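You operate a simulated robot arm through the tools that you are given. There is no shell and no other tool. Be economical: measure what you need, move in short steps, check, and stop when the job is done.

You are at the controls of a simulated two-armed robot. One attempt, no reset.

JOB
Press the frame 1 zero button three times. Take the purple-banded ring from the black tray and leave it on the low step. Put the green-rim beaker on the middle shelf of the steel rack. Take the yellow-banded stone on the fitting bench top and put it away on the wire rack. Put the orange-banded ring on the fitting bench top away in the black tray. Take the grey lump and leave it on the middle shelf of the steel rack. Take the stone from the shelf under the mixer and leave it on the ribbed mat. Open the stone drawer. Any order will do. Set down upright: green-rim beaker.

The check looks at the end state, three seconds after you hand in, the way a careful person would. Anything else that was tipped, shoved, dropped, spilled or broken makes it a failure.

ROBOT AND FRAMES
Two 7-joint arms with two-finger parallel grippers on one trunk, on a base that drives. Base frame: it is fixed to the floor where the robot stands at the start and does not move with it; the origin is under the middle of the robot, x ahead of it, y to its left, z up. Readings come in cm, rad, newtons and seconds.
The left shoulder is at the start at [2, 11.3, 140.8], the right one opposite. Places, roughly: black tray (28x14 cm) [-42, 496, 88]; frame 1 zero button [70, 0, 140]; green-rim beaker [-125, 550, 100]; grey lump (4x4x3 cm) [-60, 350, 50]; low step (21x15 cm) [46, 466, 62]; middle shelf of the steel rack [150, 190, 40]; orange-banded ring (6x6x2 cm) [-110, 330, 90]; purple-banded ring (6x6x2 cm) [-40, 500, 90]; ribbed mat (58x15 cm) [-2, 300, 86]; stone (6x6x2 cm) [-30, 340, 50]; stone drawer [-230, 330, 70]; wire rack [-130, 530, 90]; yellow-banded stone (6x6x2 cm) [-130, 340, 90]. Payload 1.57 kg a hand.
Tool frame (each hand has its own): the origin (TCP) lies between the finger pads and is the grasp point; the fingertips stand 3 cm ahead of it; z points along the fingers, y is the line along which they close. The gripper opens to 8 cm. The fingers are 1.7 cm wide and 1.2 cm thick; the gripper's body (4 by 8.2 cm) begins 8 cm behind the TCP.
Orientation is that of the tool frame in the base frame, as a unit quaternion [x, y, z, w]. With the fingers straight down and closing along the base's y, the tool's x points along the base's -x, its y along +y and its z along -z.

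CONTROLS
- The arms move only by the tool servo_tool. It takes "left_rows", "right_rows" or both (then of equal length, played together; a hand with none holds still); each is text: rows parted by semicolons, each of 7 numbers parted by spaces: the shift along the base's x, y, z in cm, then the turn, a rotation vector about the base's x, y, z in rad, then the closure, from 0 (fully open) to 1 (shut). In form: x y z ax ay az fingers; .... A call has 1 to 12 rows; each row is the pose to reach, as a shift and turn from the pose commanded when the call began. Rows are played at 5 a second. More than 5 cm and 0.15 rad between two rows, or a gripper value outside its range, and nothing of the call is played. Where a pose cannot be reached the arm comes as near as it can. A force on the tool above 40 N (or 10 N above the force at the start of the call, whichever is more), or a blocked arm, ends the call early, and 0.2 s more pass. The fingers move at their own pace (about 4.5 cm/s each) and stop on an object; they squeeze with about 21 N. The grip force told is the motor's: it shows also when the fingers shut on nothing. Time passes only in rows, and 0.2 s behind the last, so rows that repeat a pose let the fingers close. It gives the time, the measured TCP pose, the force on the tool (base axes), the opening and the grip force at its end, in the units of the frame above (readings bear some noise), with the torque about the TCP (base axes, N m) and any sound that the robot's microphone picked up.
- Cameras (640 x 400 px; columns grow to the right, rows downward): "scene" is now at [9.67, -0.31, 159.46]; the picture's right is [-0.03, -1.00, 0.00], its down [0.07, -0.00, -1.00] and it looks along [1.00, -0.03, 0.07] (base axes); focal length 249 px, centre (320, 200). "left" rides on the left gripper at [7.2, 0.7, -12.2] in its tool frame; the picture's right is [-0.09, 1.00, 0.00], its down [-0.84, -0.08, -0.54] and it looks along [-0.54, -0.05, 0.84] (tool axes); focal length 238 px, centre (320, 200). "right" rides on the right gripper at [7.2, -0.6, -12.2] in its tool frame; the picture's right is [0.09, 1.00, 0.00], its down [-0.84, 0.08, -0.54] and it looks along [-0.54, 0.05, 0.84] (tool axes); focal length 238 px, centre (320, 200). There is no depth. A picture from a camera that has moved, and an enlarged one, comes with that camera's place and axes in the base frame and with its lens.
- get_image(camera): a new picture of that camera. It takes no simulated time.
- raise_lower(by): slides the trunk up (or, below 0, down) by that many cm; the arms and the scene camera ride with it, the base frame stays. It gives what a move gives, with no picture.
- roll_base(legs): drives the robot by 1 to 6 legs, each [ahead, left, turn to the left] in cm, cm and rad, along the robot's own axes; the way and the turn of a leg run together, so that a leg with both is an arc; at most 150 cm and 3.142 rad a leg. The arms and the cameras ride along, it lands a little off, and it stops where it bumps. It gives what a move gives.
- pan_tilt(pan, tilt): turns the head with the scene camera to pan (to the left, within 1.396 rad either way) and tilt (down, from -0.506 to 1.204), counted from straight ahead of the robot. It gives what a move gives.
- zoom(camera, box): a new picture of the part [left, top, right, bottom] of that camera's present view, enlarged. It takes no simulated time.
- hand_in(): hands the job in; it is judged then, once.

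Work in short steps. Places have to be worked out from the pictures, the camera data and where the tool is seen: move nearer, look again, correct. Check each grasp and each placing, and mend what went wrong. You have 207 turns and 194 pictures in all, those below and enlarged ones among them. Open the grippers and draw the arms clear of the work before you hand the job in, unless the task says otherwise; then end with one line.

The tools are called after "Request:" as a command line: name --argument value ..., lists and objects as JSON in quotes. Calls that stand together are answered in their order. servo_tool: Moves the arms, as the interface text tells. Its arguments: {"type":"object","properties":{"left_rows":{"type":"string"},"right_rows":{"type":"string"}},"required":[]} The other tools are called the same way: raise_lower (by) slides the trunk up or down; roll_base (legs) drives the base; pan_tilt (pan, tilt) turns the head that bears the scene camera; get_image (camera) takes a picture; zoom (camera, box) takes an enlarged picture of a part of a camera's view; hand_in () hands the job in.

At the start:

```text
clock: 0.0
left_tcp_pos: [31.75, 12.06, 160.73]
left_orientation: [0.001, 1.0, 0.0, 0.0]
left_wrist_force: [0.4, -0.8, -0.7]
left_torque: [-0.05, 0.04, 0.02]
left_width: 8.02
left_grip_force: 0.0
right_tcp_pos: [31.95, -11.59, 151.33]
right_orientation: [0.0, 1.0, 0.0, 0.0]
right_wrist_force: [-0.3, 0.1, 0.3]
right_torque: [-0.02, 0.02, 0.0]
right_width: 8.02
right_grip_force: 0.1
trunk travel left (down, up): [-46.1, 10.9]
robot x, y, heading: [-0.14, 0.07, 0.001]
head pan, tilt: [-0.026, -0.068]
```

scene: 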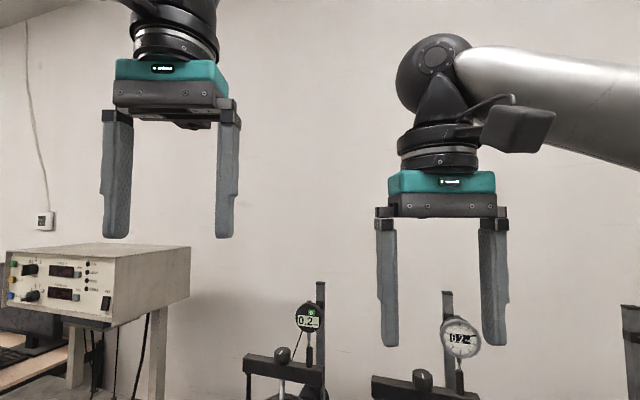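
right: 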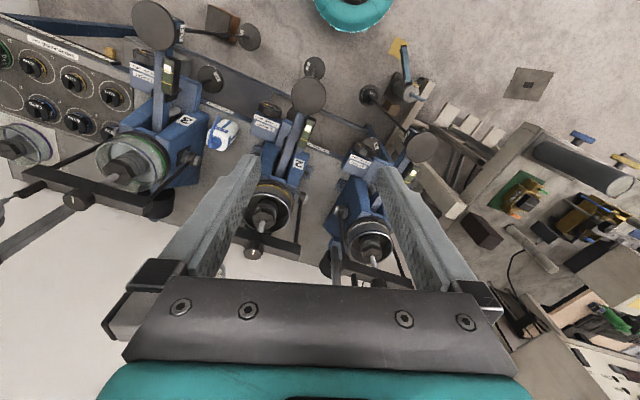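
left: 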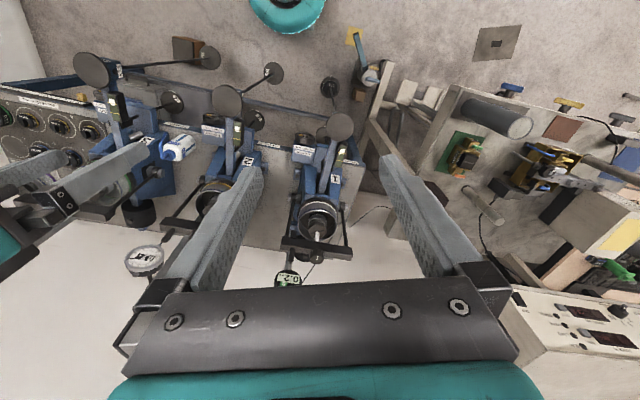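

The pictures show load frames with gauges ahead. I tilt the head down to see the bench and find frame 1's zero button.

Request:
pan_tilt --pan 0 --tilt 0.5

```text
clock: 1.0
left_tcp_pos: [31.63, 12.07, 160.59]
left_orientation: [0.0, 1.0, 0.0, 0.0]
left_wrist_force: [-0.1, 0.5, -0.5]
left_torque: [-0.01, 0.0, -0.03]
left_width: 8.01
left_grip_force: 0.0
right_tcp_pos: [32.04, -11.44, 151.36]
right_orientation: [0.0, 1.0, 0.001, 0.002]
right_wrist_force: [-0.6, -0.3, 0.8]
right_torque: [0.01, -0.02, 0.01]
right_width: 8.0
right_grip_force: 0.0
trunk travel left (down, up): [-46.1, 10.9]
robot x, y, heading: [0.15, -0.03, 0.005]
head pan, tilt: [0.0, 0.499]
```

Head is tilted; I take a picture.

Request:
get_image --camera "scene"

Request:
zoom --camera "left" --box '[220, 100, 420, 290]'

```text
190 pictures are left
camera scene: at [9.96, -0.07, 154.24], right [0.0, -1.0, 0.0], down [-0.48, 0.0, -0.88], along [0.88, 0.0, -0.48], focal length 249 px, centre (320, 200)
```

scene: 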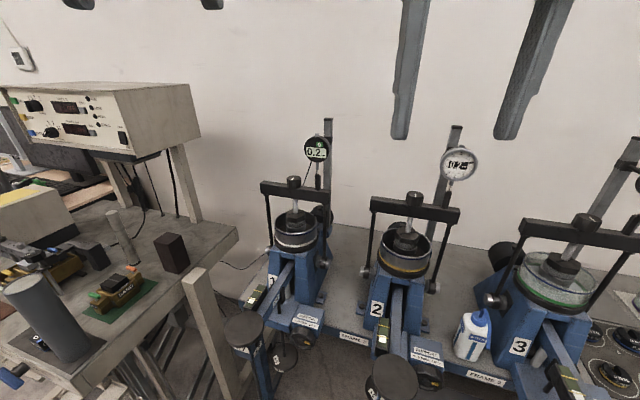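

```text
2.11 times, centred on (320, 195) of left
camera zoom: at [24.59, 12.61, 172.86], right [0.09, 1.0, 0.0], down [0.84, -0.08, 0.54], along [0.54, -0.05, -0.84], focal length 502 px, centre (320, 210)
```

zoom: 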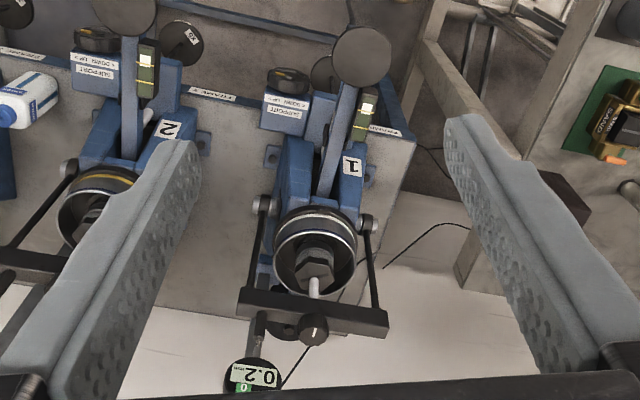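

The digital dial gauge of frame 1 has a green "0" button. I zoom on it.

Request:
zoom --camera "scene" --box '[280, 110, 360, 160]'

Request:
zoom --camera "scene" --box '[220, 100, 380, 200]'

```text
8.00 times, centred on (320, 135) of scene
camera zoom: at [9.96, -0.07, 154.24], right [0.0, -1.0, 0.0], down [-0.48, 0.0, -0.88], along [0.88, 0.0, -0.48], focal length 1991 px, centre (320, 720)
```

zoom: 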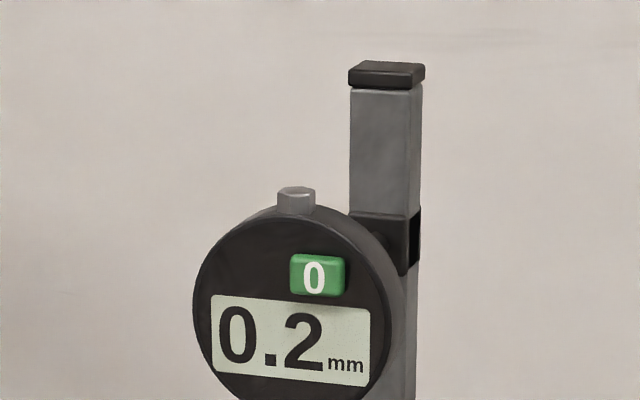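

```text
4.00 times, centred on (300, 150) of scene
camera zoom: at [9.96, -0.07, 154.24], right [0.0, -1.0, 0.0], down [-0.48, 0.0, -0.88], along [0.88, 0.0, -0.48], focal length 995 px, centre (400, 400)
```

zoom: 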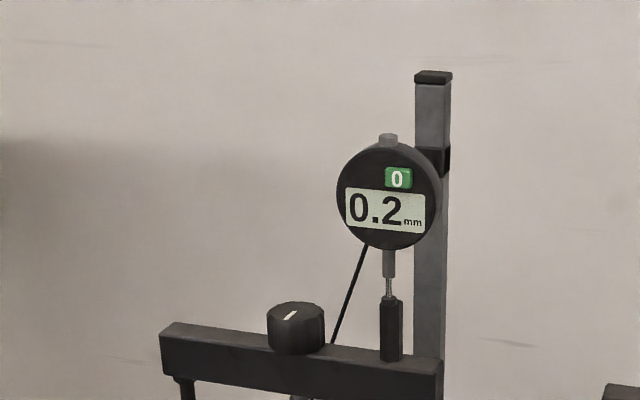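

Both views place the button at about [69.6, 0, 137.2], facing the robot. I turn the left hand to point forward while closing its fingers, drifting toward y=0.

Request:
servo_tool --left_rows "0 -1 -1 0 -0.143 0 1; 0 -2 -3 0 -0.286 0 1; 0 -3 -5 0 -0.428 0 1; 0 -4 -7 0 -0.571 0 1; 0 -5 -9 0 -0.714 0 1; 0 -6 -11 0 -0.857 0 1; 0 -7 -13 0 -1.0 0 1; 0 -8 -15 0 -1.142 0 1; 0 -9 -17 0 -1.285 0 1; 0 -10 -19 0 -1.428 0 1; 0 -11 -21 0 -1.571 0 1; 0 -12 -23.4 0 -1.571 0 1"

```text
clock: 2.4
left_tcp_pos: [35.45, 7.4, 155.03]
left_orientation: [-0.11, 0.918, -0.068, 0.376]
left_wrist_force: [0.2, -0.5, -1.2]
left_torque: [0.01, -0.1, 0.02]
left_width: 0.0
left_grip_force: 21.2
right_tcp_pos: [31.94, -11.49, 151.5]
right_orientation: [0.0, 1.0, 0.0, 0.0]
right_wrist_force: [-0.5, 0.5, -0.8]
right_torque: [0.0, -0.03, 0.01]
right_width: 7.99
right_grip_force: 0.1
trunk travel left (down, up): [-46.1, 10.9]
robot x, y, heading: [0.09, -0.18, 0.004]
head pan, tilt: [0.0, 0.499]
stopped in row 6 (left hand): the arm was blocked; the commanded pose is now the measured one
```

The arm blocked while folded. I move the hand further forward and up before turning more.

Request:
servo_tool --left_rows "3 2 0 0 0 0 1; 6 2 0 0 0 0 1; 9 2 0 0 -0.1 0 1; 12 2 -2 0 -0.2 0 1; 15 2 -4 0 -0.3 0 1"

```text
clock: 3.6
left_tcp_pos: [50.65, 9.45, 150.91]
left_orientation: [-0.098, 0.851, -0.083, 0.51]
left_wrist_force: [0.5, 0.3, 0.8]
left_torque: [0.01, 0.03, 0.02]
left_width: 0.01
left_grip_force: 21.2
right_tcp_pos: [32.0, -11.27, 151.49]
right_orientation: [0.0, 1.0, 0.001, 0.0]
right_wrist_force: [0.2, -0.3, 1.0]
right_torque: [-0.02, 0.0, 0.01]
right_width: 8.01
right_grip_force: 0.1
trunk travel left (down, up): [-46.1, 10.9]
robot x, y, heading: [-0.0, -0.01, -0.002]
head pan, tilt: [0.0, 0.499]
```

Worked. Now finish the turn to exactly forward and move to a stand-off about 4 cm before the button.

Request:
servo_tool --left_rows "2 -1.5 -2.3 0.043 -0.081 -0.003 1; 4 -3 -4.6 0.086 -0.163 -0.007 1; 6 -4.7 -6.9 0.13 -0.244 -0.01 1; 8 -6.3 -9.1 0.173 -0.325 -0.014 1; 10 -8 -11.4 0.216 -0.407 -0.017 1; 11.4 -9.4 -13.7 0.259 -0.488 -0.021 1"

Request:
get_image --camera "left"

Request:
zoom --camera "scene" --box '[240, 80, 400, 180]'

```text
clock: 5.0
left_tcp_pos: [62.07, -0.18, 137.33]
left_orientation: [-0.001, 0.707, 0.0, 0.707]
left_wrist_force: [0.1, 0.3, -0.6]
left_torque: [0.01, -0.03, -0.03]
left_width: 0.0
left_grip_force: 20.6
right_tcp_pos: [31.92, -11.61, 151.43]
right_orientation: [0.001, 1.0, 0.001, 0.001]
right_wrist_force: [0.1, 0.4, 0.0]
right_torque: [0.03, 0.01, 0.01]
right_width: 7.99
right_grip_force: 0.0
trunk travel left (down, up): [-46.1, 10.9]
robot x, y, heading: [0.15, -0.15, -0.001]
head pan, tilt: [0.0, 0.499]
```

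```text
186 pictures are left
camera left: at [49.95, 0.44, 130.15], right [0.0, 1.0, 0.09], down [-0.54, -0.08, 0.84], along [0.84, -0.05, 0.54], focal length 238 px, centre (320, 200)
```

left: 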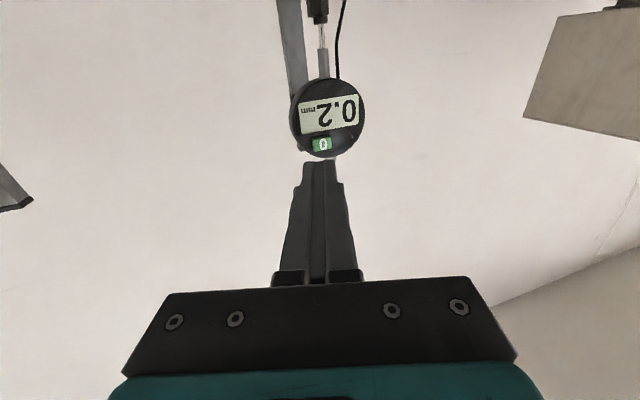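

```text
4.00 times, centred on (320, 130) of scene
camera zoom: at [10.01, -0.23, 154.23], right [0.0, -1.0, 0.0], down [-0.48, 0.0, -0.88], along [0.88, 0.0, -0.48], focal length 995 px, centre (320, 480)
```

zoom: 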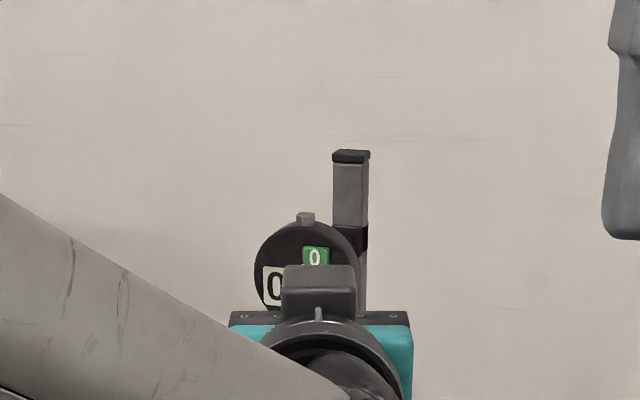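

The button measures at about [69.6, 0, 137.1], aligned with the fingertips. I advance in small steps, watching force and sound.

Request:
servo_tool --left_rows "1.5 0.1 -0.15 0 0 0 1; 3 0.1 -0.15 0 0 0 1; 3.5 0.1 -0.15 0 0 0 1; 3.8 0.1 -0.15 0 0 0 1"

Request:
zoom --camera "left" --box '[260, 80, 380, 200]'

```text
clock: 6.0
left_tcp_pos: [65.8, 0.15, 137.3]
left_orientation: [0.0, 0.708, -0.001, 0.706]
left_wrist_force: [0.5, -0.3, 0.6]
left_torque: [0.03, 0.0, 0.02]
left_width: 0.01
left_grip_force: 21.0
right_tcp_pos: [31.85, -11.5, 151.41]
right_orientation: [0.0, 1.0, 0.0, -0.001]
right_wrist_force: [-0.2, -0.1, -0.1]
right_torque: [0.01, 0.02, 0.03]
right_width: 7.98
right_grip_force: 0.0
trunk travel left (down, up): [-46.1, 10.9]
robot x, y, heading: [-0.11, -0.09, 0.004]
head pan, tilt: [0.0, 0.499]
```

```text
3.33 times, centred on (320, 140) of left
camera zoom: at [53.56, 0.76, 130.13], right [0.0, 1.0, 0.09], down [-0.54, -0.08, 0.84], along [0.84, -0.05, 0.54], focal length 794 px, centre (320, 400)
```

zoom: 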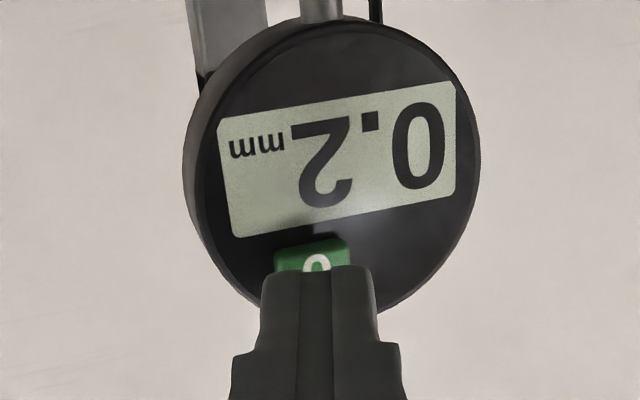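

Close and aligned; no contact yet. I step in further.

Request:
servo_tool --left_rows "0.3 -0.1 0 0 0 0 1; 0.6 -0.1 0 0 0 0 1; 0.8 -0.1 0 0 0 0 1"

Request:
zoom --camera "left" --box '[260, 80, 380, 200]'

```text
clock: 6.8
left_tcp_pos: [66.43, 0.17, 137.21]
left_orientation: [-0.002, 0.709, -0.001, 0.705]
left_wrist_force: [-1.0, -0.5, 0.2]
left_torque: [0.05, 0.04, 0.0]
left_width: 0.0
left_grip_force: 21.0
right_tcp_pos: [31.92, -11.51, 151.49]
right_orientation: [0.0, 1.0, 0.001, 0.001]
right_wrist_force: [0.3, -0.1, 1.0]
right_torque: [-0.02, 0.01, 0.0]
right_width: 7.99
right_grip_force: 0.1
trunk travel left (down, up): [-46.1, 10.9]
robot x, y, heading: [-0.1, 0.21, 0.001]
head pan, tilt: [0.0, 0.499]
```

```text
3.33 times, centred on (320, 140) of left
camera zoom: at [54.32, 0.59, 130.11], right [0.0, 1.0, 0.09], down [-0.54, -0.08, 0.84], along [0.84, -0.05, 0.54], focal length 794 px, centre (320, 400)
```

zoom: 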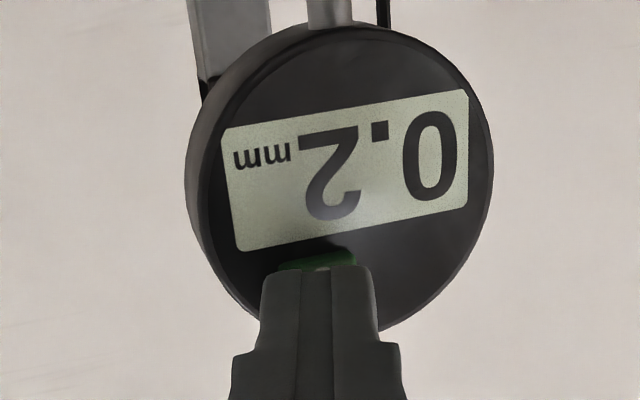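

Contact is near. I creep in by 0.15 cm steps.

Request:
servo_tool --left_rows "0.15 0 0 0 0 0 1; 0.3 0 0 0 0 0 1"

```text
clock: 7.4
left_tcp_pos: [66.62, 0.03, 137.3]
left_orientation: [0.0, 0.708, -0.001, 0.706]
left_wrist_force: [-1.9, -0.9, -0.2]
left_torque: [0.01, -0.02, -0.02]
left_width: 0.0
left_grip_force: 21.3
right_tcp_pos: [31.78, -11.51, 151.53]
right_orientation: [0.001, 1.0, 0.001, 0.001]
right_wrist_force: [0.5, 0.3, -0.2]
right_torque: [-0.01, 0.04, -0.02]
right_width: 8.0
right_grip_force: 0.0
trunk travel left (down, up): [-46.1, 10.9]
robot x, y, heading: [0.3, -0.42, 0.001]
head pan, tilt: [0.0, 0.499]
heard: click
```

A click: first press. I back off and look at the display.

Request:
servo_tool --left_rows "-0.5 0 0 0 0 0 1; -1 0 0 0 0 0 1; -1 0 0 0 0 0 1"

Request:
zoom --camera "left" --box '[260, 80, 380, 200]'

```text
clock: 8.2
left_tcp_pos: [65.85, 0.15, 137.28]
left_orientation: [-0.001, 0.708, 0.0, 0.706]
left_wrist_force: [0.3, -0.5, 0.2]
left_torque: [-0.03, 0.02, -0.01]
left_width: 0.02
left_grip_force: 21.2
right_tcp_pos: [32.02, -11.49, 151.41]
right_orientation: [0.001, 1.0, 0.001, 0.001]
right_wrist_force: [1.3, 0.5, 0.0]
right_torque: [-0.03, 0.01, -0.01]
right_width: 7.99
right_grip_force: 0.0
trunk travel left (down, up): [-46.1, 10.9]
robot x, y, heading: [-0.07, 0.12, 0.001]
head pan, tilt: [0.0, 0.499]
```

```text
3.33 times, centred on (320, 140) of left
camera zoom: at [53.57, 0.57, 130.18], right [0.0, 1.0, 0.09], down [-0.54, -0.08, 0.84], along [0.84, -0.05, 0.54], focal length 794 px, centre (320, 400)
```

zoom: 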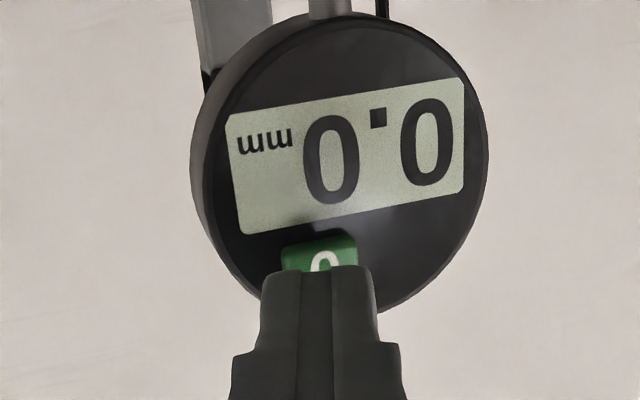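

The display reads 0.0. Second press, then release.

Request:
servo_tool --left_rows "0.5 0 0 0 0 0 1; 0.85 0 0 0 0 0 1; 1.0 0 0 0 0 0 1; 1.0 0 0 0 0 0 1; 0.5 0 0 0 0 0 1; 0 0 0 0 0 0 1; 0 0 0 0 0 0 1"

```text
clock: 9.8
left_tcp_pos: [65.66, 0.07, 137.37]
left_orientation: [-0.001, 0.708, 0.0, 0.706]
left_wrist_force: [-0.4, -0.1, -0.2]
left_torque: [0.0, 0.02, 0.02]
left_width: 0.0
left_grip_force: 21.1
right_tcp_pos: [31.94, -11.37, 151.33]
right_orientation: [0.0, 1.0, 0.001, 0.0]
right_wrist_force: [-0.3, 0.4, 0.3]
right_torque: [0.02, -0.02, 0.01]
right_width: 7.98
right_grip_force: 0.1
trunk travel left (down, up): [-46.1, 10.9]
robot x, y, heading: [-0.05, 0.07, 0.007]
head pan, tilt: [0.0, 0.499]
heard: click
```

One click: second press. Same again for the third, then I look.

Request:
servo_tool --left_rows "0.5 0 0 0 0 0 1; 0.85 0 0 0 0 0 1; 1.0 0 0 0 0 0 1; 1.0 0 0 0 0 0 1; 0.5 0 0 0 0 0 1; 0 0 0 0 0 0 1; -1 0 0 0 0 0 1; -4 0 0 0 0 0 1"

Request:
get_image --camera "left"

```text
clock: 11.6
left_tcp_pos: [61.67, 0.07, 137.14]
left_orientation: [-0.002, 0.708, 0.0, 0.706]
left_wrist_force: [-0.7, 0.0, 0.2]
left_torque: [-0.01, -0.03, -0.01]
left_width: 0.03
left_grip_force: 20.7
right_tcp_pos: [31.83, -11.31, 151.43]
right_orientation: [0.0, 1.0, 0.001, 0.0]
right_wrist_force: [-0.3, -0.7, 0.4]
right_torque: [-0.04, -0.02, 0.01]
right_width: 8.01
right_grip_force: 0.0
trunk travel left (down, up): [-46.1, 10.9]
robot x, y, heading: [-0.05, 0.25, 0.003]
head pan, tilt: [0.0, 0.499]
heard: click
```

```text
181 pictures are left
camera left: at [49.54, 0.68, 130.21], right [0.0, 1.0, 0.09], down [-0.54, -0.08, 0.84], along [0.84, -0.05, 0.54], focal length 238 px, centre (320, 200)
```

left: 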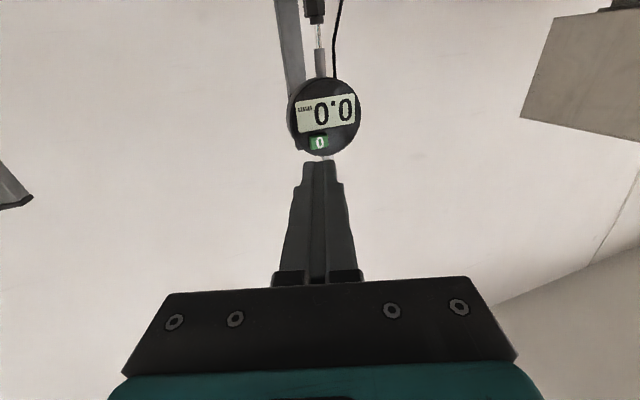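

Three presses registered. I fold the left hand back toward its starting pose, pointing down.

Request:
servo_tool --left_rows "-2.7 1.1 2.1 0 0.143 0 1; -5.4 2.2 4.2 0 0.286 0 1; -8.2 3.3 6.3 0 0.428 0 1; -10.9 4.4 8.5 0 0.571 0 1; -13.6 5.5 10.6 0 0.714 0 1; -16.4 6.6 12.7 0 0.857 0 1; -19 7.7 14.9 0 1.0 0 1; -21.8 8.8 17 0 1.142 0 1; -24.5 9.9 19.2 0 1.285 0 1; -27.3 11 21.3 0 1.428 0 1; -30 12 23.4 0 1.571 0 0.5; -30 12 23.4 0 1.571 0 0"

```text
clock: 14.2
left_tcp_pos: [32.01, 12.25, 160.89]
left_orientation: [-0.002, 1.0, -0.002, -0.001]
left_wrist_force: [0.8, 0.4, -0.3]
left_torque: [-0.07, 0.06, 0.01]
left_width: 4.77
left_grip_force: 0.1
right_tcp_pos: [32.27, -11.2, 151.45]
right_orientation: [-0.001, 1.0, -0.001, -0.001]
right_wrist_force: [-0.1, 0.4, 0.5]
right_torque: [-0.03, 0.02, -0.01]
right_width: 7.99
right_grip_force: 0.0
trunk travel left (down, up): [-46.1, 10.9]
robot x, y, heading: [-0.03, 0.17, -0.001]
head pan, tilt: [0.0, 0.499]
```

Next I survey the room to the left.

Request:
pan_tilt --pan 1.39 --tilt 0.25

Request:
get_image --camera "scene"

```text
clock: 15.7
left_tcp_pos: [31.81, 11.84, 160.81]
left_orientation: [-0.002, 1.0, 0.0, 0.0]
left_wrist_force: [0.5, -0.7, -0.7]
left_torque: [0.01, 0.04, -0.03]
left_width: 8.0
left_grip_force: 0.0
right_tcp_pos: [31.93, -11.48, 151.51]
right_orientation: [0.001, 1.0, 0.0, 0.001]
right_wrist_force: [-0.3, -0.5, -0.1]
right_torque: [0.04, 0.02, 0.0]
right_width: 7.96
right_grip_force: 0.1
trunk travel left (down, up): [-46.1, 10.9]
robot x, y, heading: [-0.11, -0.1, 0.0]
head pan, tilt: [1.389, 0.25]
```

```text
180 pictures are left
camera scene: at [2.56, 9.12, 156.55], right [0.98, -0.18, 0.0], down [-0.04, -0.24, -0.97], along [0.18, 0.95, -0.25], focal length 249 px, centre (320, 200)
```

scene: 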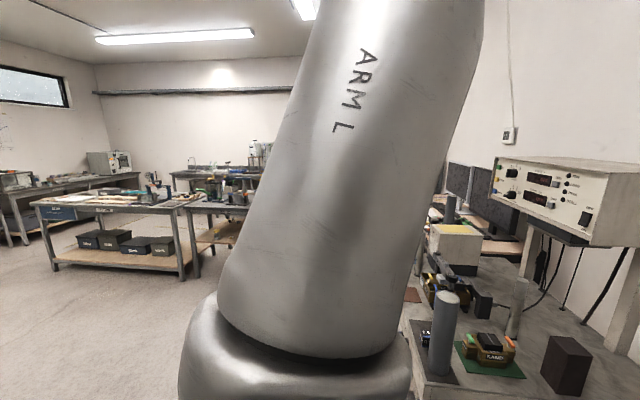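

I back away a little and turn left to get a clear view.

Request:
roll_base --legs '[[-30, 0, 0], [0, 0, 1.571]]'

Request:
pan_tilt --pan 0 --tilt 0.25

Request:
get_image --camera "scene"

```text
clock: 21.5
left_tcp_pos: [-40.92, 32.4, 160.8]
left_orientation: [-0.686, 0.728, 0.0, 0.0]
left_wrist_force: [-0.1, 0.6, -0.9]
left_torque: [0.01, 0.05, -0.02]
left_width: 8.01
left_grip_force: 0.1
right_tcp_pos: [-17.59, 31.16, 151.43]
right_orientation: [-0.684, 0.729, 0.001, -0.001]
right_wrist_force: [0.2, -0.2, 0.3]
right_torque: [0.01, -0.01, 0.01]
right_width: 8.01
right_grip_force: 0.0
trunk travel left (down, up): [-46.1, 10.9]
robot x, y, heading: [-30.88, -0.25, 1.511]
head pan, tilt: [1.389, 0.25]
```

```text
clock: 23.0
left_tcp_pos: [-40.95, 32.41, 160.83]
left_orientation: [-0.687, 0.727, -0.001, 0.0]
left_wrist_force: [-0.4, 0.0, 0.4]
left_torque: [0.01, 0.02, 0.05]
left_width: 7.99
left_grip_force: 0.1
right_tcp_pos: [-17.48, 31.2, 151.36]
right_orientation: [-0.684, 0.729, 0.0, -0.001]
right_wrist_force: [0.4, -0.1, -0.4]
right_torque: [-0.01, -0.02, -0.01]
right_width: 8.0
right_grip_force: 0.2
trunk travel left (down, up): [-46.1, 10.9]
robot x, y, heading: [-31.04, 0.21, 1.51]
head pan, tilt: [0.0, 0.25]
```

```text
179 pictures are left
camera scene: at [-30.51, 10.26, 156.55], right [1.0, -0.06, 0.0], down [-0.02, -0.25, -0.97], along [0.06, 0.97, -0.25], focal length 249 px, centre (320, 200)
```

scene: 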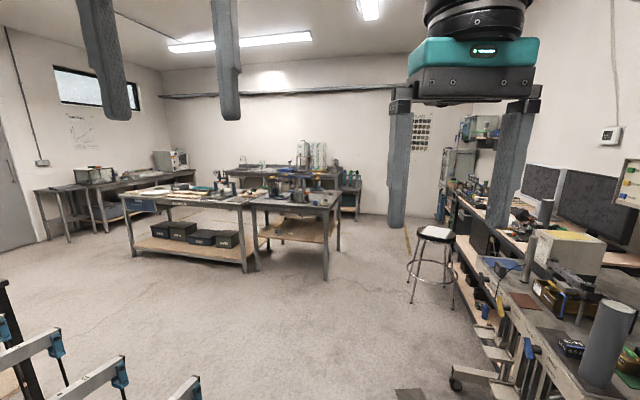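

I zoom into the room's parts to identify things.

Request:
zoom --camera "scene" --box '[110, 140, 370, 290]'

Request:
zoom --camera "scene" --box '[400, 100, 640, 250]'

```text
2.46 times, centred on (240, 215) of scene
camera zoom: at [-30.51, 10.26, 156.55], right [1.0, -0.06, 0.0], down [-0.02, -0.25, -0.97], along [0.06, 0.97, -0.25], focal length 612 px, centre (517, 163)
```

zoom: 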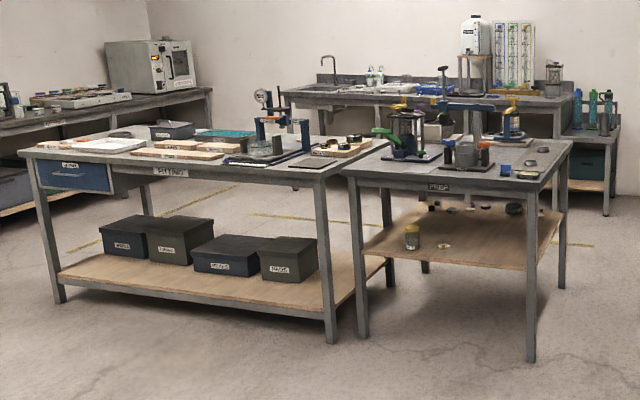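

```text
2.67 times, centred on (520, 175) of scene
camera zoom: at [-30.51, 10.26, 156.55], right [1.0, -0.06, 0.0], down [-0.02, -0.25, -0.97], along [0.06, 0.97, -0.25], focal length 664 px, centre (-213, 267)
```

zoom: 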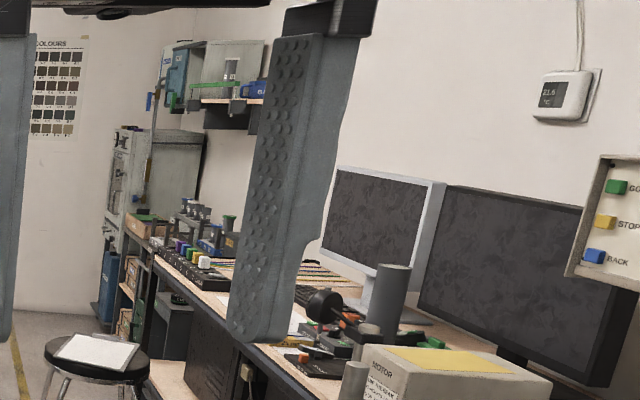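

I drive toward the fitting bench: ahead, then sideways left, turning square to it (it's rotated about 16°), and look again.

Request:
roll_base --legs '[[150, 0, 0], [0, 85, 0], [0, 0, -0.22]]'

Request:
pan_tilt --pan 0 --tilt 0.5

Request:
get_image --camera "scene"

```text
clock: 35.4
left_tcp_pos: [-111.36, 187.49, 160.86]
left_orientation: [-0.606, 0.796, -0.001, -0.001]
left_wrist_force: [0.6, 0.5, 0.3]
left_torque: [-0.03, -0.03, 0.02]
left_width: 8.02
left_grip_force: 0.0
right_tcp_pos: [-88.91, 181.41, 151.48]
right_orientation: [-0.605, 0.796, 0.001, -0.001]
right_wrist_force: [0.2, 0.5, 0.2]
right_torque: [-0.01, 0.03, -0.04]
right_width: 8.01
right_grip_force: 0.0
trunk travel left (down, up): [-46.1, 10.9]
robot x, y, heading: [-108.54, 153.43, 1.299]
head pan, tilt: [0.0, 0.25]
```

```text
clock: 36.1
left_tcp_pos: [-111.51, 187.41, 160.76]
left_orientation: [-0.606, 0.796, -0.001, -0.001]
left_wrist_force: [0.6, -0.9, -0.6]
left_torque: [0.01, -0.01, 0.03]
left_width: 8.01
left_grip_force: 0.0
right_tcp_pos: [-88.8, 181.47, 151.42]
right_orientation: [-0.605, 0.797, 0.0, -0.001]
right_wrist_force: [0.1, -0.2, -0.2]
right_torque: [-0.01, -0.04, 0.01]
right_width: 8.01
right_grip_force: 0.1
trunk travel left (down, up): [-46.1, 10.9]
robot x, y, heading: [-108.33, 153.79, 1.301]
head pan, tilt: [0.0, 0.499]
```

```text
176 pictures are left
camera scene: at [-105.97, 163.35, 154.24], right [0.96, -0.27, 0.0], down [-0.13, -0.46, -0.88], along [0.24, 0.85, -0.48], focal length 249 px, centre (320, 200)
```

scene: 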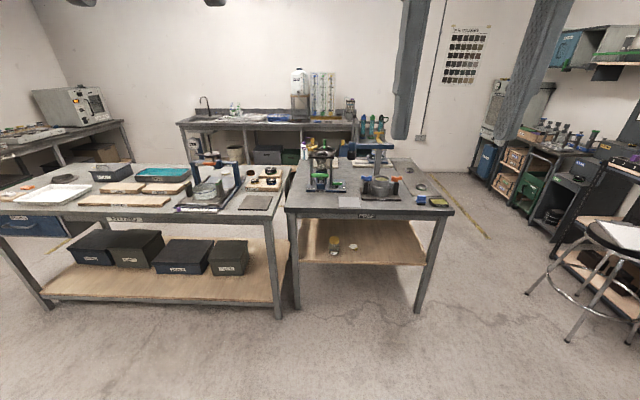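

I zoom on the fitting bench and the mixer bench.

Request:
zoom --camera "scene" --box '[0, 130, 300, 310]'

Request:
zoom --camera "scene" --box '[270, 130, 470, 280]'

Request:
zoom --camera "scene" --box '[170, 60, 410, 190]'

```text
2.13 times, centred on (150, 220) of scene
camera zoom: at [-105.97, 163.35, 154.24], right [0.96, -0.27, 0.0], down [-0.13, -0.46, -0.88], along [0.24, 0.85, -0.48], focal length 531 px, centre (683, 157)
```

zoom: 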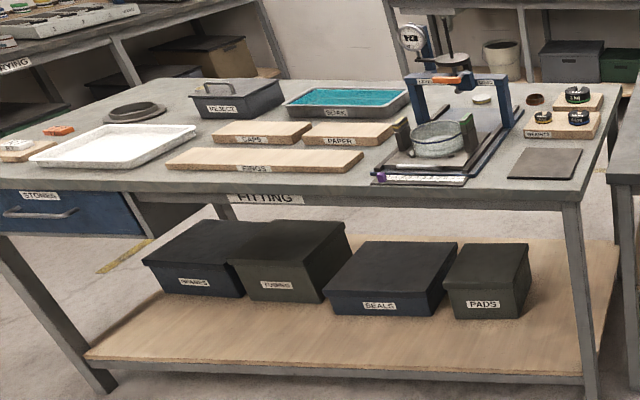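

```text
2.67 times, centred on (370, 205) of scene
camera zoom: at [-105.97, 163.35, 154.24], right [0.96, -0.27, 0.0], down [-0.13, -0.46, -0.88], along [0.24, 0.85, -0.48], focal length 664 px, centre (187, 187)
```

zoom: 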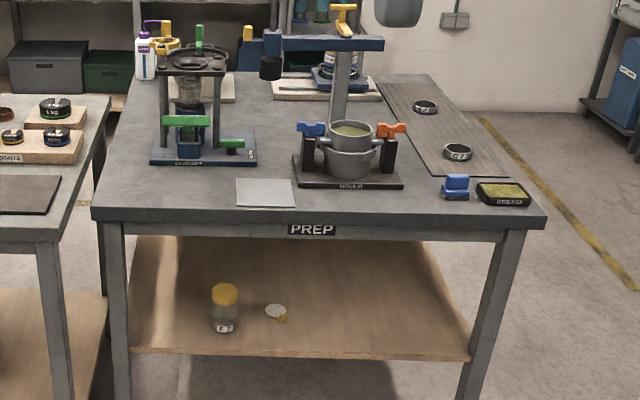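

```text
2.67 times, centred on (290, 125) of scene
camera zoom: at [-105.97, 163.35, 154.24], right [0.96, -0.27, 0.0], down [-0.13, -0.46, -0.88], along [0.24, 0.85, -0.48], focal length 664 px, centre (400, 400)
```

zoom: 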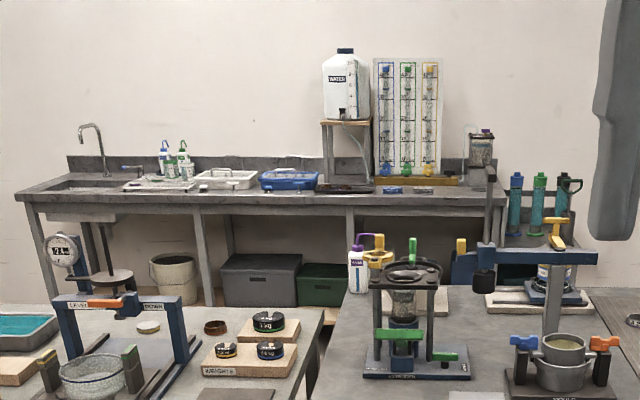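

The yellow stone (~[-124,331]) and orange ring (~[-108,327]) are near the fitting bench's rear edge. The STONES drawer is at the front left; I'll open it first, so I strafe left toward it and look.

Request:
roll_base --legs '[[0, 130, 0]]'

Request:
get_image --camera "scene"

```text
clock: 42.5
left_tcp_pos: [-232.14, 223.6, 160.84]
left_orientation: [-0.592, 0.806, -0.002, -0.001]
left_wrist_force: [-0.1, 0.2, 0.5]
left_torque: [-0.01, 0.0, -0.02]
left_width: 7.99
left_grip_force: 0.1
right_tcp_pos: [-209.84, 216.89, 151.45]
right_orientation: [-0.591, 0.807, 0.001, -0.001]
right_wrist_force: [-1.0, 0.8, -0.1]
right_torque: [0.01, 0.02, 0.02]
right_width: 8.0
right_grip_force: 0.0
trunk travel left (down, up): [-46.1, 10.9]
robot x, y, heading: [-230.44, 189.81, 1.266]
head pan, tilt: [0.0, 0.499]
```

```text
172 pictures are left
camera scene: at [-227.46, 199.47, 154.24], right [0.95, -0.3, 0.0], down [-0.14, -0.46, -0.88], along [0.26, 0.84, -0.48], focal length 249 px, centre (320, 200)
```

scene: 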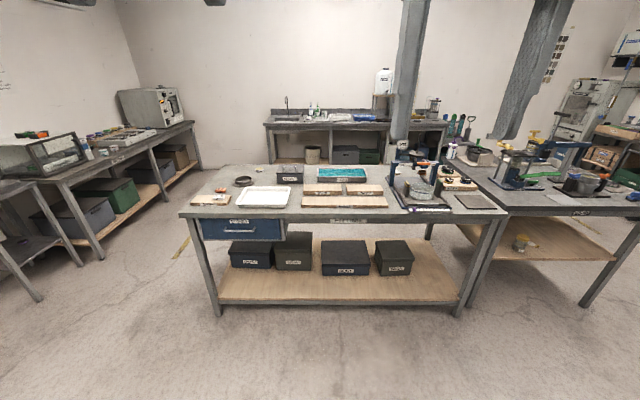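

Triangulated, the drawer handle is near [-236, 320, 74]. I lower the trunk and then turn the left hand forward.

Request:
raise_lower --by -42

Request:
servo_tool --left_rows "1.39 2.42 -1.9 0.136 -0.043 0 0; 2.78 4.85 -3.8 0.272 -0.086 0 0; 4.17 7.27 -5.7 0.409 -0.128 0 0; 5.56 9.7 -7.6 0.545 -0.171 0 0; 6.95 12.12 -9.5 0.681 -0.214 0 0; 8.35 14.54 -11.4 0.817 -0.257 0 0; 9.74 16.97 -13.3 0.953 -0.3 0 0; 11.13 19.4 -15.2 1.09 -0.342 0 0; 12.5 21.8 -17.1 1.226 -0.385 0 0; 13.9 24.2 -19 1.362 -0.428 0 0; 15.3 26.7 -20.9 1.499 -0.471 0 0"

```text
refused: -42 is not a number from -40 to 40
```

```text
clock: 45.0
left_tcp_pos: [-215.59, 249.63, 139.95]
left_orientation: [-0.417, 0.571, 0.414, 0.573]
left_wrist_force: [-2.3, 1.3, -3.3]
left_torque: [0.27, -0.06, -0.33]
left_width: 7.97
left_grip_force: 0.1
right_tcp_pos: [-208.9, 216.28, 151.49]
right_orientation: [-0.59, 0.807, 0.005, -0.001]
right_wrist_force: [1.6, -1.2, 0.2]
right_torque: [0.08, 0.17, -0.02]
right_width: 8.0
right_grip_force: 0.1
trunk travel left (down, up): [-46.1, 10.9]
robot x, y, heading: [-230.23, 189.67, 1.265]
head pan, tilt: [0.0, 0.499]
```

Hand is level. I lower the trunk 40 cm and roll the hand 90° so the fingers close vertically.

Request:
raise_lower --by -40

Request:
servo_tool --left_rows "0 0 -0.5 0.043 0.136 0 0; 0 0 -1 0.086 0.272 0 0; 0 0 -1.5 0.128 0.409 0 0; 0 0 -2 0.171 0.545 0 0; 0 0 -2.5 0.214 0.681 0 0; 0 0 -3 0.257 0.817 0 0; 0 0 -3.5 0.3 0.953 0 0; 0 0 -4 0.342 1.09 0 0; 0 0 -4.5 0.385 1.226 0 0; 0 0 -5 0.428 1.362 0 0; 0 0 -5.5 0.471 1.499 0 0"

Request:
get_image --camera "scene"

Request:
get_image --camera "left"

```text
clock: 48.8
left_tcp_pos: [-216.81, 250.31, 99.88]
left_orientation: [-0.419, 0.57, 0.418, 0.57]
left_wrist_force: [-0.3, 0.0, 0.1]
left_torque: [0.01, 0.01, 0.0]
left_width: 8.02
left_grip_force: 0.0
right_tcp_pos: [-209.89, 216.9, 111.39]
right_orientation: [-0.591, 0.807, 0.002, 0.0]
right_wrist_force: [0.7, 0.5, 0.6]
right_torque: [-0.02, -0.03, -0.01]
right_width: 8.0
right_grip_force: 0.1
trunk travel left (down, up): [-6.1, 50.9]
robot x, y, heading: [-230.43, 190.06, 1.27]
head pan, tilt: [0.0, 0.499]
```

```text
clock: 51.2
left_tcp_pos: [-215.4, 249.7, 95.07]
left_orientation: [0.105, 0.702, 0.697, 0.102]
left_wrist_force: [-0.2, -0.4, -0.4]
left_torque: [0.03, -0.03, -0.02]
left_width: 8.0
left_grip_force: 0.0
left hand out of reach, approached as far as the arm can: row 5, 6, 7, 8, 9, 10, 11
right_tcp_pos: [-209.87, 216.83, 111.44]
right_orientation: [-0.59, 0.807, 0.0, -0.001]
right_wrist_force: [-0.2, -0.4, 0.1]
right_torque: [0.0, -0.02, -0.01]
right_width: 8.0
right_grip_force: 0.1
trunk travel left (down, up): [-6.1, 50.9]
robot x, y, heading: [-230.45, 190.1, 1.265]
head pan, tilt: [0.0, 0.499]
```

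```text
171 pictures are left
camera scene: at [-227.45, 199.47, 114.24], right [0.95, -0.3, 0.0], down [-0.14, -0.46, -0.88], along [0.26, 0.84, -0.48], focal length 249 px, centre (320, 200)
```

scene: 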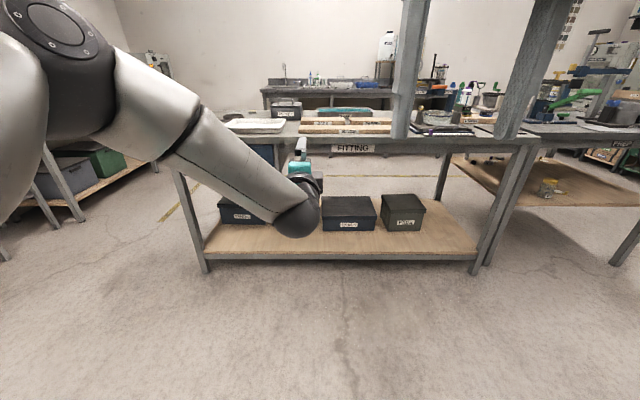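

```text
170 pictures are left
camera left: at [-225.63, 240.05, 95.94], right [0.09, -0.02, 1.0], down [0.64, -0.76, -0.07], along [0.76, 0.65, -0.06], focal length 238 px, centre (320, 200)
```

left: 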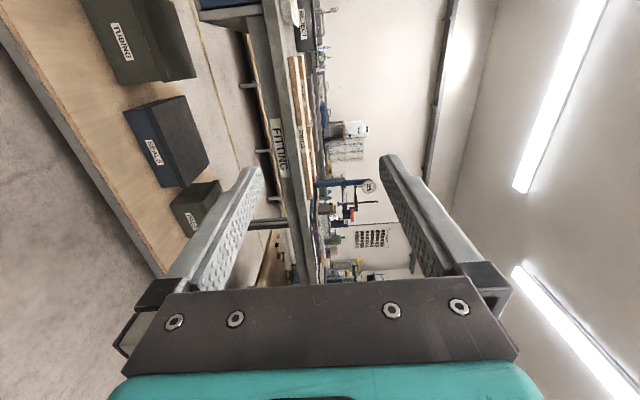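

The hand points at the bench with fingers opening vertically. I strafe left and approach to bring the handle in front of it, and drop the trunk 5 more.

Request:
roll_base --legs '[[0, 40, 0], [25, 0, 0]]'

Request:
raise_lower --by -6

Request:
servo_tool --left_rows "0 0 -4 0 0 0 0; 0 0 -8 0 0 0 0; 0 0 -12 0 0 0 0; 0 0 -15 0 0 0 0"

Request:
get_image --camera "left"

Request:
get_image --camera "scene"

```text
clock: 55.1
left_tcp_pos: [-243.92, 285.43, 95.2]
left_orientation: [0.11, 0.701, 0.696, 0.111]
left_wrist_force: [-0.3, 0.5, -0.2]
left_torque: [0.03, -0.03, 0.03]
left_width: 7.99
left_grip_force: 0.0
right_tcp_pos: [-239.19, 252.33, 111.46]
right_orientation: [-0.582, 0.813, 0.0, 0.0]
right_wrist_force: [0.2, 0.7, 0.1]
right_torque: [-0.03, -0.01, -0.01]
right_width: 8.03
right_grip_force: 0.1
trunk travel left (down, up): [-6.1, 50.9]
robot x, y, heading: [-260.15, 225.55, 1.241]
head pan, tilt: [0.0, 0.499]
```

```text
clock: 56.1
left_tcp_pos: [-243.89, 285.35, 89.27]
left_orientation: [0.11, 0.701, 0.696, 0.111]
left_wrist_force: [-0.5, -0.4, 0.2]
left_torque: [0.03, -0.02, 0.0]
left_width: 8.02
left_grip_force: 0.0
right_tcp_pos: [-239.08, 252.38, 105.54]
right_orientation: [-0.582, 0.814, 0.001, 0.001]
right_wrist_force: [-0.7, -0.2, -0.2]
right_torque: [0.0, 0.04, 0.0]
right_width: 8.0
right_grip_force: 0.0
trunk travel left (down, up): [-0.1, 56.9]
robot x, y, heading: [-260.18, 226.08, 1.242]
head pan, tilt: [0.0, 0.499]
```

```text
clock: 57.1
left_tcp_pos: [-239.48, 283.44, 77.84]
left_orientation: [0.1, 0.71, 0.69, 0.099]
left_wrist_force: [-0.9, 0.0, -0.7]
left_torque: [-0.03, 0.0, -0.01]
left_width: 7.98
left_grip_force: 0.1
left hand out of reach, approached as far as the arm can: row 1, 2, 3, 4
right_tcp_pos: [-239.13, 252.45, 105.42]
right_orientation: [-0.583, 0.813, 0.001, 0.0]
right_wrist_force: [-0.6, 0.2, -0.2]
right_torque: [0.03, -0.01, 0.01]
right_width: 8.02
right_grip_force: 0.1
trunk travel left (down, up): [-0.1, 56.9]
robot x, y, heading: [-260.22, 226.05, 1.242]
head pan, tilt: [0.0, 0.499]
```

```text
169 pictures are left
camera left: at [-249.69, 273.65, 79.0], right [0.1, 0.0, 1.0], down [0.65, -0.76, -0.06], along [0.75, 0.65, -0.07], focal length 238 px, centre (320, 200)
```

left: 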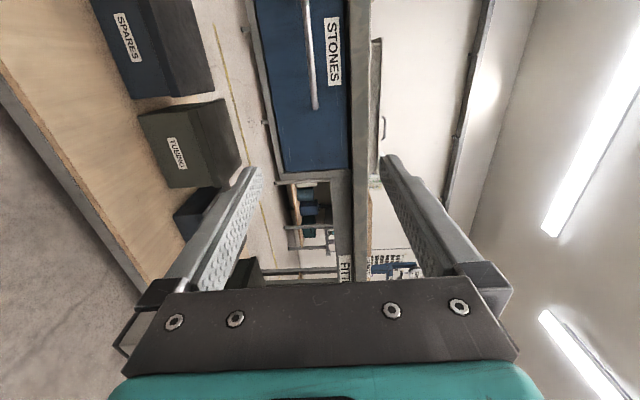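

```text
168 pictures are left
camera scene: at [-257.17, 235.4, 108.23], right [0.95, -0.32, 0.0], down [-0.15, -0.45, -0.88], along [0.28, 0.83, -0.48], focal length 249 px, centre (320, 200)
```

scene: 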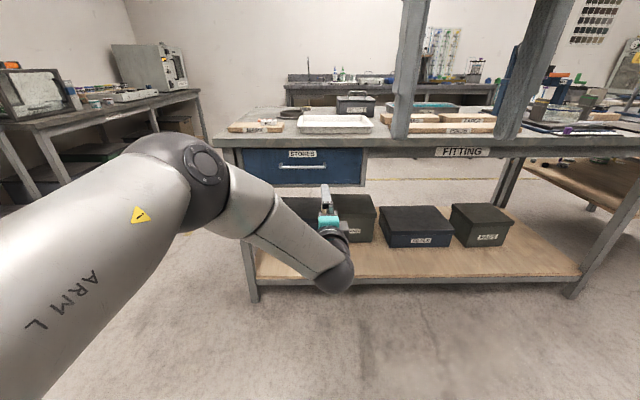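

The handle centre measures about [-237.3, 316, 76.3]. I strafe left 8 and approach to ~7 cm short.

Request:
roll_base --legs '[[0, 8.4, 0], [23, 0, 0]]'

Request:
servo_tool --left_rows "0 0 -0.7 0 0 0 0; 0 0 -1.5 0 0 0 0; 0 0 -1.5 0 0 0 0"

Request:
get_image --camera "left"

Request:
get_image --camera "scene"

```text
clock: 59.5
left_tcp_pos: [-240.29, 307.51, 77.99]
left_orientation: [0.099, 0.711, 0.69, 0.097]
left_wrist_force: [-0.2, -0.2, -1.1]
left_torque: [0.02, -0.01, 0.01]
left_width: 8.01
left_grip_force: 0.1
right_tcp_pos: [-239.9, 276.49, 105.43]
right_orientation: [-0.583, 0.812, 0.002, 0.0]
right_wrist_force: [-0.2, 0.3, -0.2]
right_torque: [-0.03, -0.01, 0.01]
right_width: 8.0
right_grip_force: 0.0
trunk travel left (down, up): [-0.1, 56.9]
robot x, y, heading: [-260.82, 250.17, 1.249]
head pan, tilt: [0.0, 0.499]
```

```text
clock: 60.3
left_tcp_pos: [-240.03, 307.42, 76.73]
left_orientation: [0.098, 0.712, 0.689, 0.095]
left_wrist_force: [1.0, 0.4, 0.8]
left_torque: [-0.01, 0.01, 0.0]
left_width: 8.02
left_grip_force: 0.2
left hand out of reach, approached as far as the arm can: row 2, 3
right_tcp_pos: [-239.95, 276.55, 105.54]
right_orientation: [-0.583, 0.812, 0.001, 0.0]
right_wrist_force: [-0.3, 0.2, -0.3]
right_torque: [-0.02, 0.02, -0.02]
right_width: 7.98
right_grip_force: 0.0
trunk travel left (down, up): [-0.1, 56.9]
robot x, y, heading: [-261.43, 250.06, 1.249]
head pan, tilt: [0.0, 0.499]
```

```text
167 pictures are left
camera left: at [-250.16, 297.46, 77.84], right [0.1, 0.01, 1.0], down [0.66, -0.75, -0.06], along [0.75, 0.66, -0.08], focal length 238 px, centre (320, 200)
```

left: 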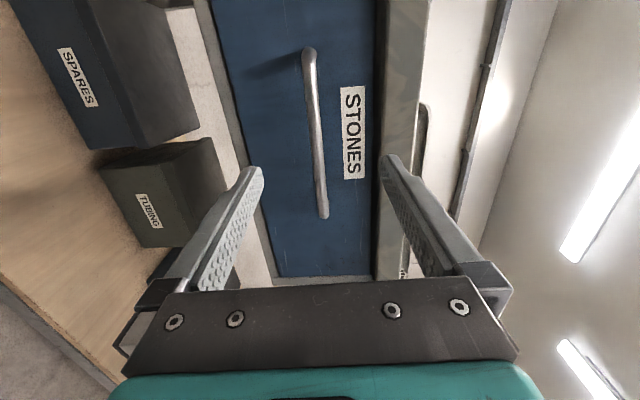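

```text
166 pictures are left
camera scene: at [-257.89, 259.39, 108.24], right [0.95, -0.32, 0.0], down [-0.15, -0.45, -0.88], along [0.28, 0.83, -0.48], focal length 249 px, centre (320, 200)
```

scene: 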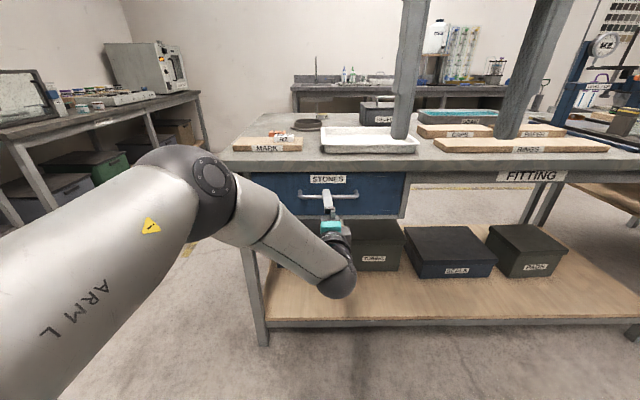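

The bar sits centred between the fingers about 10 cm ahead. I roll forward 9 and close.

Request:
roll_base --legs '[[9, 0, 0]]'

Request:
get_image --camera "left"

```text
clock: 61.4
left_tcp_pos: [-237.26, 315.76, 76.67]
left_orientation: [0.098, 0.713, 0.688, 0.094]
left_wrist_force: [0.1, 0.2, 1.3]
left_torque: [-0.05, 0.0, -0.03]
left_width: 8.0
left_grip_force: 0.1
right_tcp_pos: [-237.21, 284.94, 105.52]
right_orientation: [-0.584, 0.812, 0.002, 0.001]
right_wrist_force: [-0.3, -0.2, 0.0]
right_torque: [0.0, 0.01, 0.02]
right_width: 8.03
right_grip_force: 0.1
trunk travel left (down, up): [-0.1, 56.9]
robot x, y, heading: [-258.29, 258.41, 1.25]
head pan, tilt: [0.0, 0.499]
```

```text
165 pictures are left
camera left: at [-247.42, 305.89, 77.84], right [0.1, 0.01, 1.0], down [0.66, -0.75, -0.06], along [0.75, 0.66, -0.08], focal length 238 px, centre (320, 200)
```

left: 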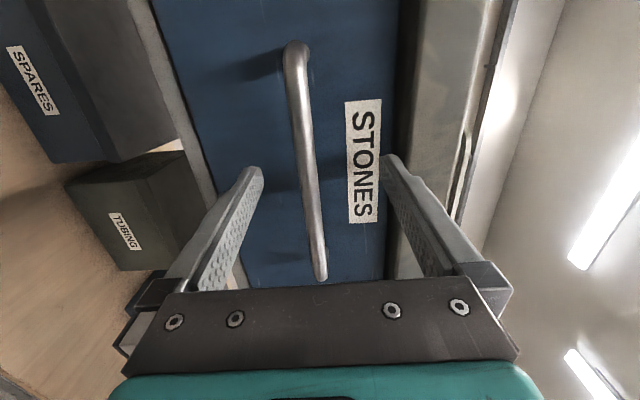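

The bar should be at the grasp point. I close the fingers.

Request:
servo_tool --left_rows "0 0 0 0 0 0 0.5; 0 0 0 0 0 0 0.8; 0 0 0 0 0 0 1; 0 0 0 0 0 0 1; 0 0 0 0 0 0 1; 0 0 0 0 0 0 1"

```text
clock: 62.8
left_tcp_pos: [-237.37, 315.72, 75.97]
left_orientation: [0.099, 0.717, 0.683, 0.094]
left_wrist_force: [-1.9, -0.1, -24.3]
left_torque: [-0.27, 0.17, 0.3]
left_width: 1.18
left_grip_force: 29.1
right_tcp_pos: [-237.12, 285.02, 105.36]
right_orientation: [-0.584, 0.811, 0.001, 0.0]
right_wrist_force: [0.6, 0.6, 0.3]
right_torque: [-0.02, -0.02, -0.01]
right_width: 8.0
right_grip_force: 0.0
trunk travel left (down, up): [-0.1, 56.9]
robot x, y, heading: [-258.16, 258.39, 1.245]
head pan, tilt: [0.0, 0.499]
```

Gripped (1.2 cm). I roll back to pull the drawer.

Request:
roll_base --legs '[[-12, 0, 0]]'

Request:
get_image --camera "scene"

```text
clock: 64.0
left_tcp_pos: [-241.05, 304.37, 75.94]
left_orientation: [0.1, 0.718, 0.682, 0.094]
left_wrist_force: [1.8, -1.2, -24.1]
left_torque: [-0.28, 0.16, 0.41]
left_width: 1.17
left_grip_force: 28.6
right_tcp_pos: [-240.78, 273.78, 105.31]
right_orientation: [-0.584, 0.812, 0.001, -0.001]
right_wrist_force: [-0.1, -0.9, -0.2]
right_torque: [0.02, 0.04, 0.0]
right_width: 8.01
right_grip_force: 0.0
trunk travel left (down, up): [-0.1, 56.9]
robot x, y, heading: [-261.92, 246.81, 1.252]
head pan, tilt: [0.0, 0.499]
```

```text
164 pictures are left
camera scene: at [-258.75, 256.75, 108.21], right [0.95, -0.32, 0.0], down [-0.15, -0.46, -0.88], along [0.28, 0.83, -0.48], focal length 249 px, centre (320, 200)
```

scene: 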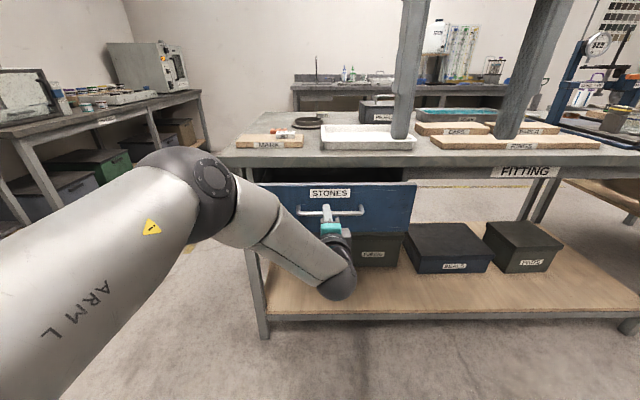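

The drawer is coming out. I pull 12 cm more.

Request:
roll_base --legs '[[-12, 0, 0]]'

Request:
get_image --camera "scene"

```text
clock: 65.2
left_tcp_pos: [-244.71, 292.78, 76.12]
left_orientation: [0.101, 0.717, 0.683, 0.096]
left_wrist_force: [11.6, -4.1, -8.2]
left_torque: [-0.1, 0.0, -0.44]
left_width: 1.19
left_grip_force: 29.4
right_tcp_pos: [-244.58, 262.37, 105.49]
right_orientation: [-0.585, 0.811, 0.0, -0.001]
right_wrist_force: [0.1, 0.3, -0.4]
right_torque: [-0.02, 0.0, -0.02]
right_width: 8.0
right_grip_force: 0.1
trunk travel left (down, up): [-0.1, 56.9]
robot x, y, heading: [-265.93, 235.43, 1.252]
head pan, tilt: [0.0, 0.499]
```

```text
163 pictures are left
camera scene: at [-262.53, 245.25, 108.23], right [0.95, -0.32, 0.0], down [-0.15, -0.45, -0.88], along [0.28, 0.83, -0.48], focal length 249 px, centre (320, 200)
```

scene: 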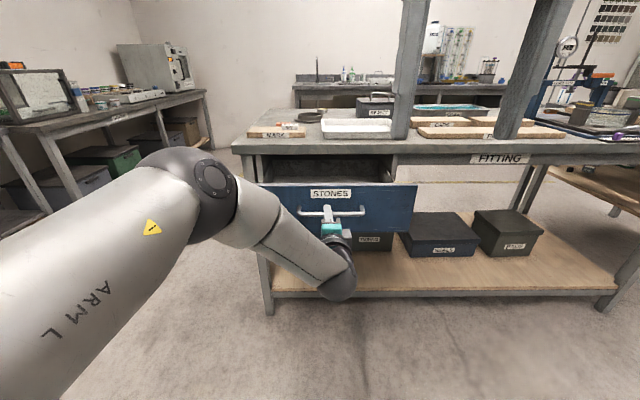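

Opened about 24 cm. I try 5 cm more in case it isn't at the stop.

Request:
roll_base --legs '[[-5, 0, 0]]'

```text
clock: 66.2
left_tcp_pos: [-246.3, 288.06, 76.01]
left_orientation: [0.102, 0.719, 0.681, 0.097]
left_wrist_force: [-0.3, -0.3, 1.2]
left_torque: [-0.02, 0.02, 0.01]
left_width: 0.0
left_grip_force: 21.8
right_tcp_pos: [-246.18, 257.52, 105.43]
right_orientation: [-0.584, 0.811, 0.0, 0.0]
right_wrist_force: [0.2, 0.2, 0.6]
right_torque: [-0.02, -0.02, 0.02]
right_width: 8.01
right_grip_force: 0.1
trunk travel left (down, up): [-0.1, 56.9]
robot x, y, heading: [-267.1, 230.65, 1.252]
head pan, tilt: [0.0, 0.499]
```

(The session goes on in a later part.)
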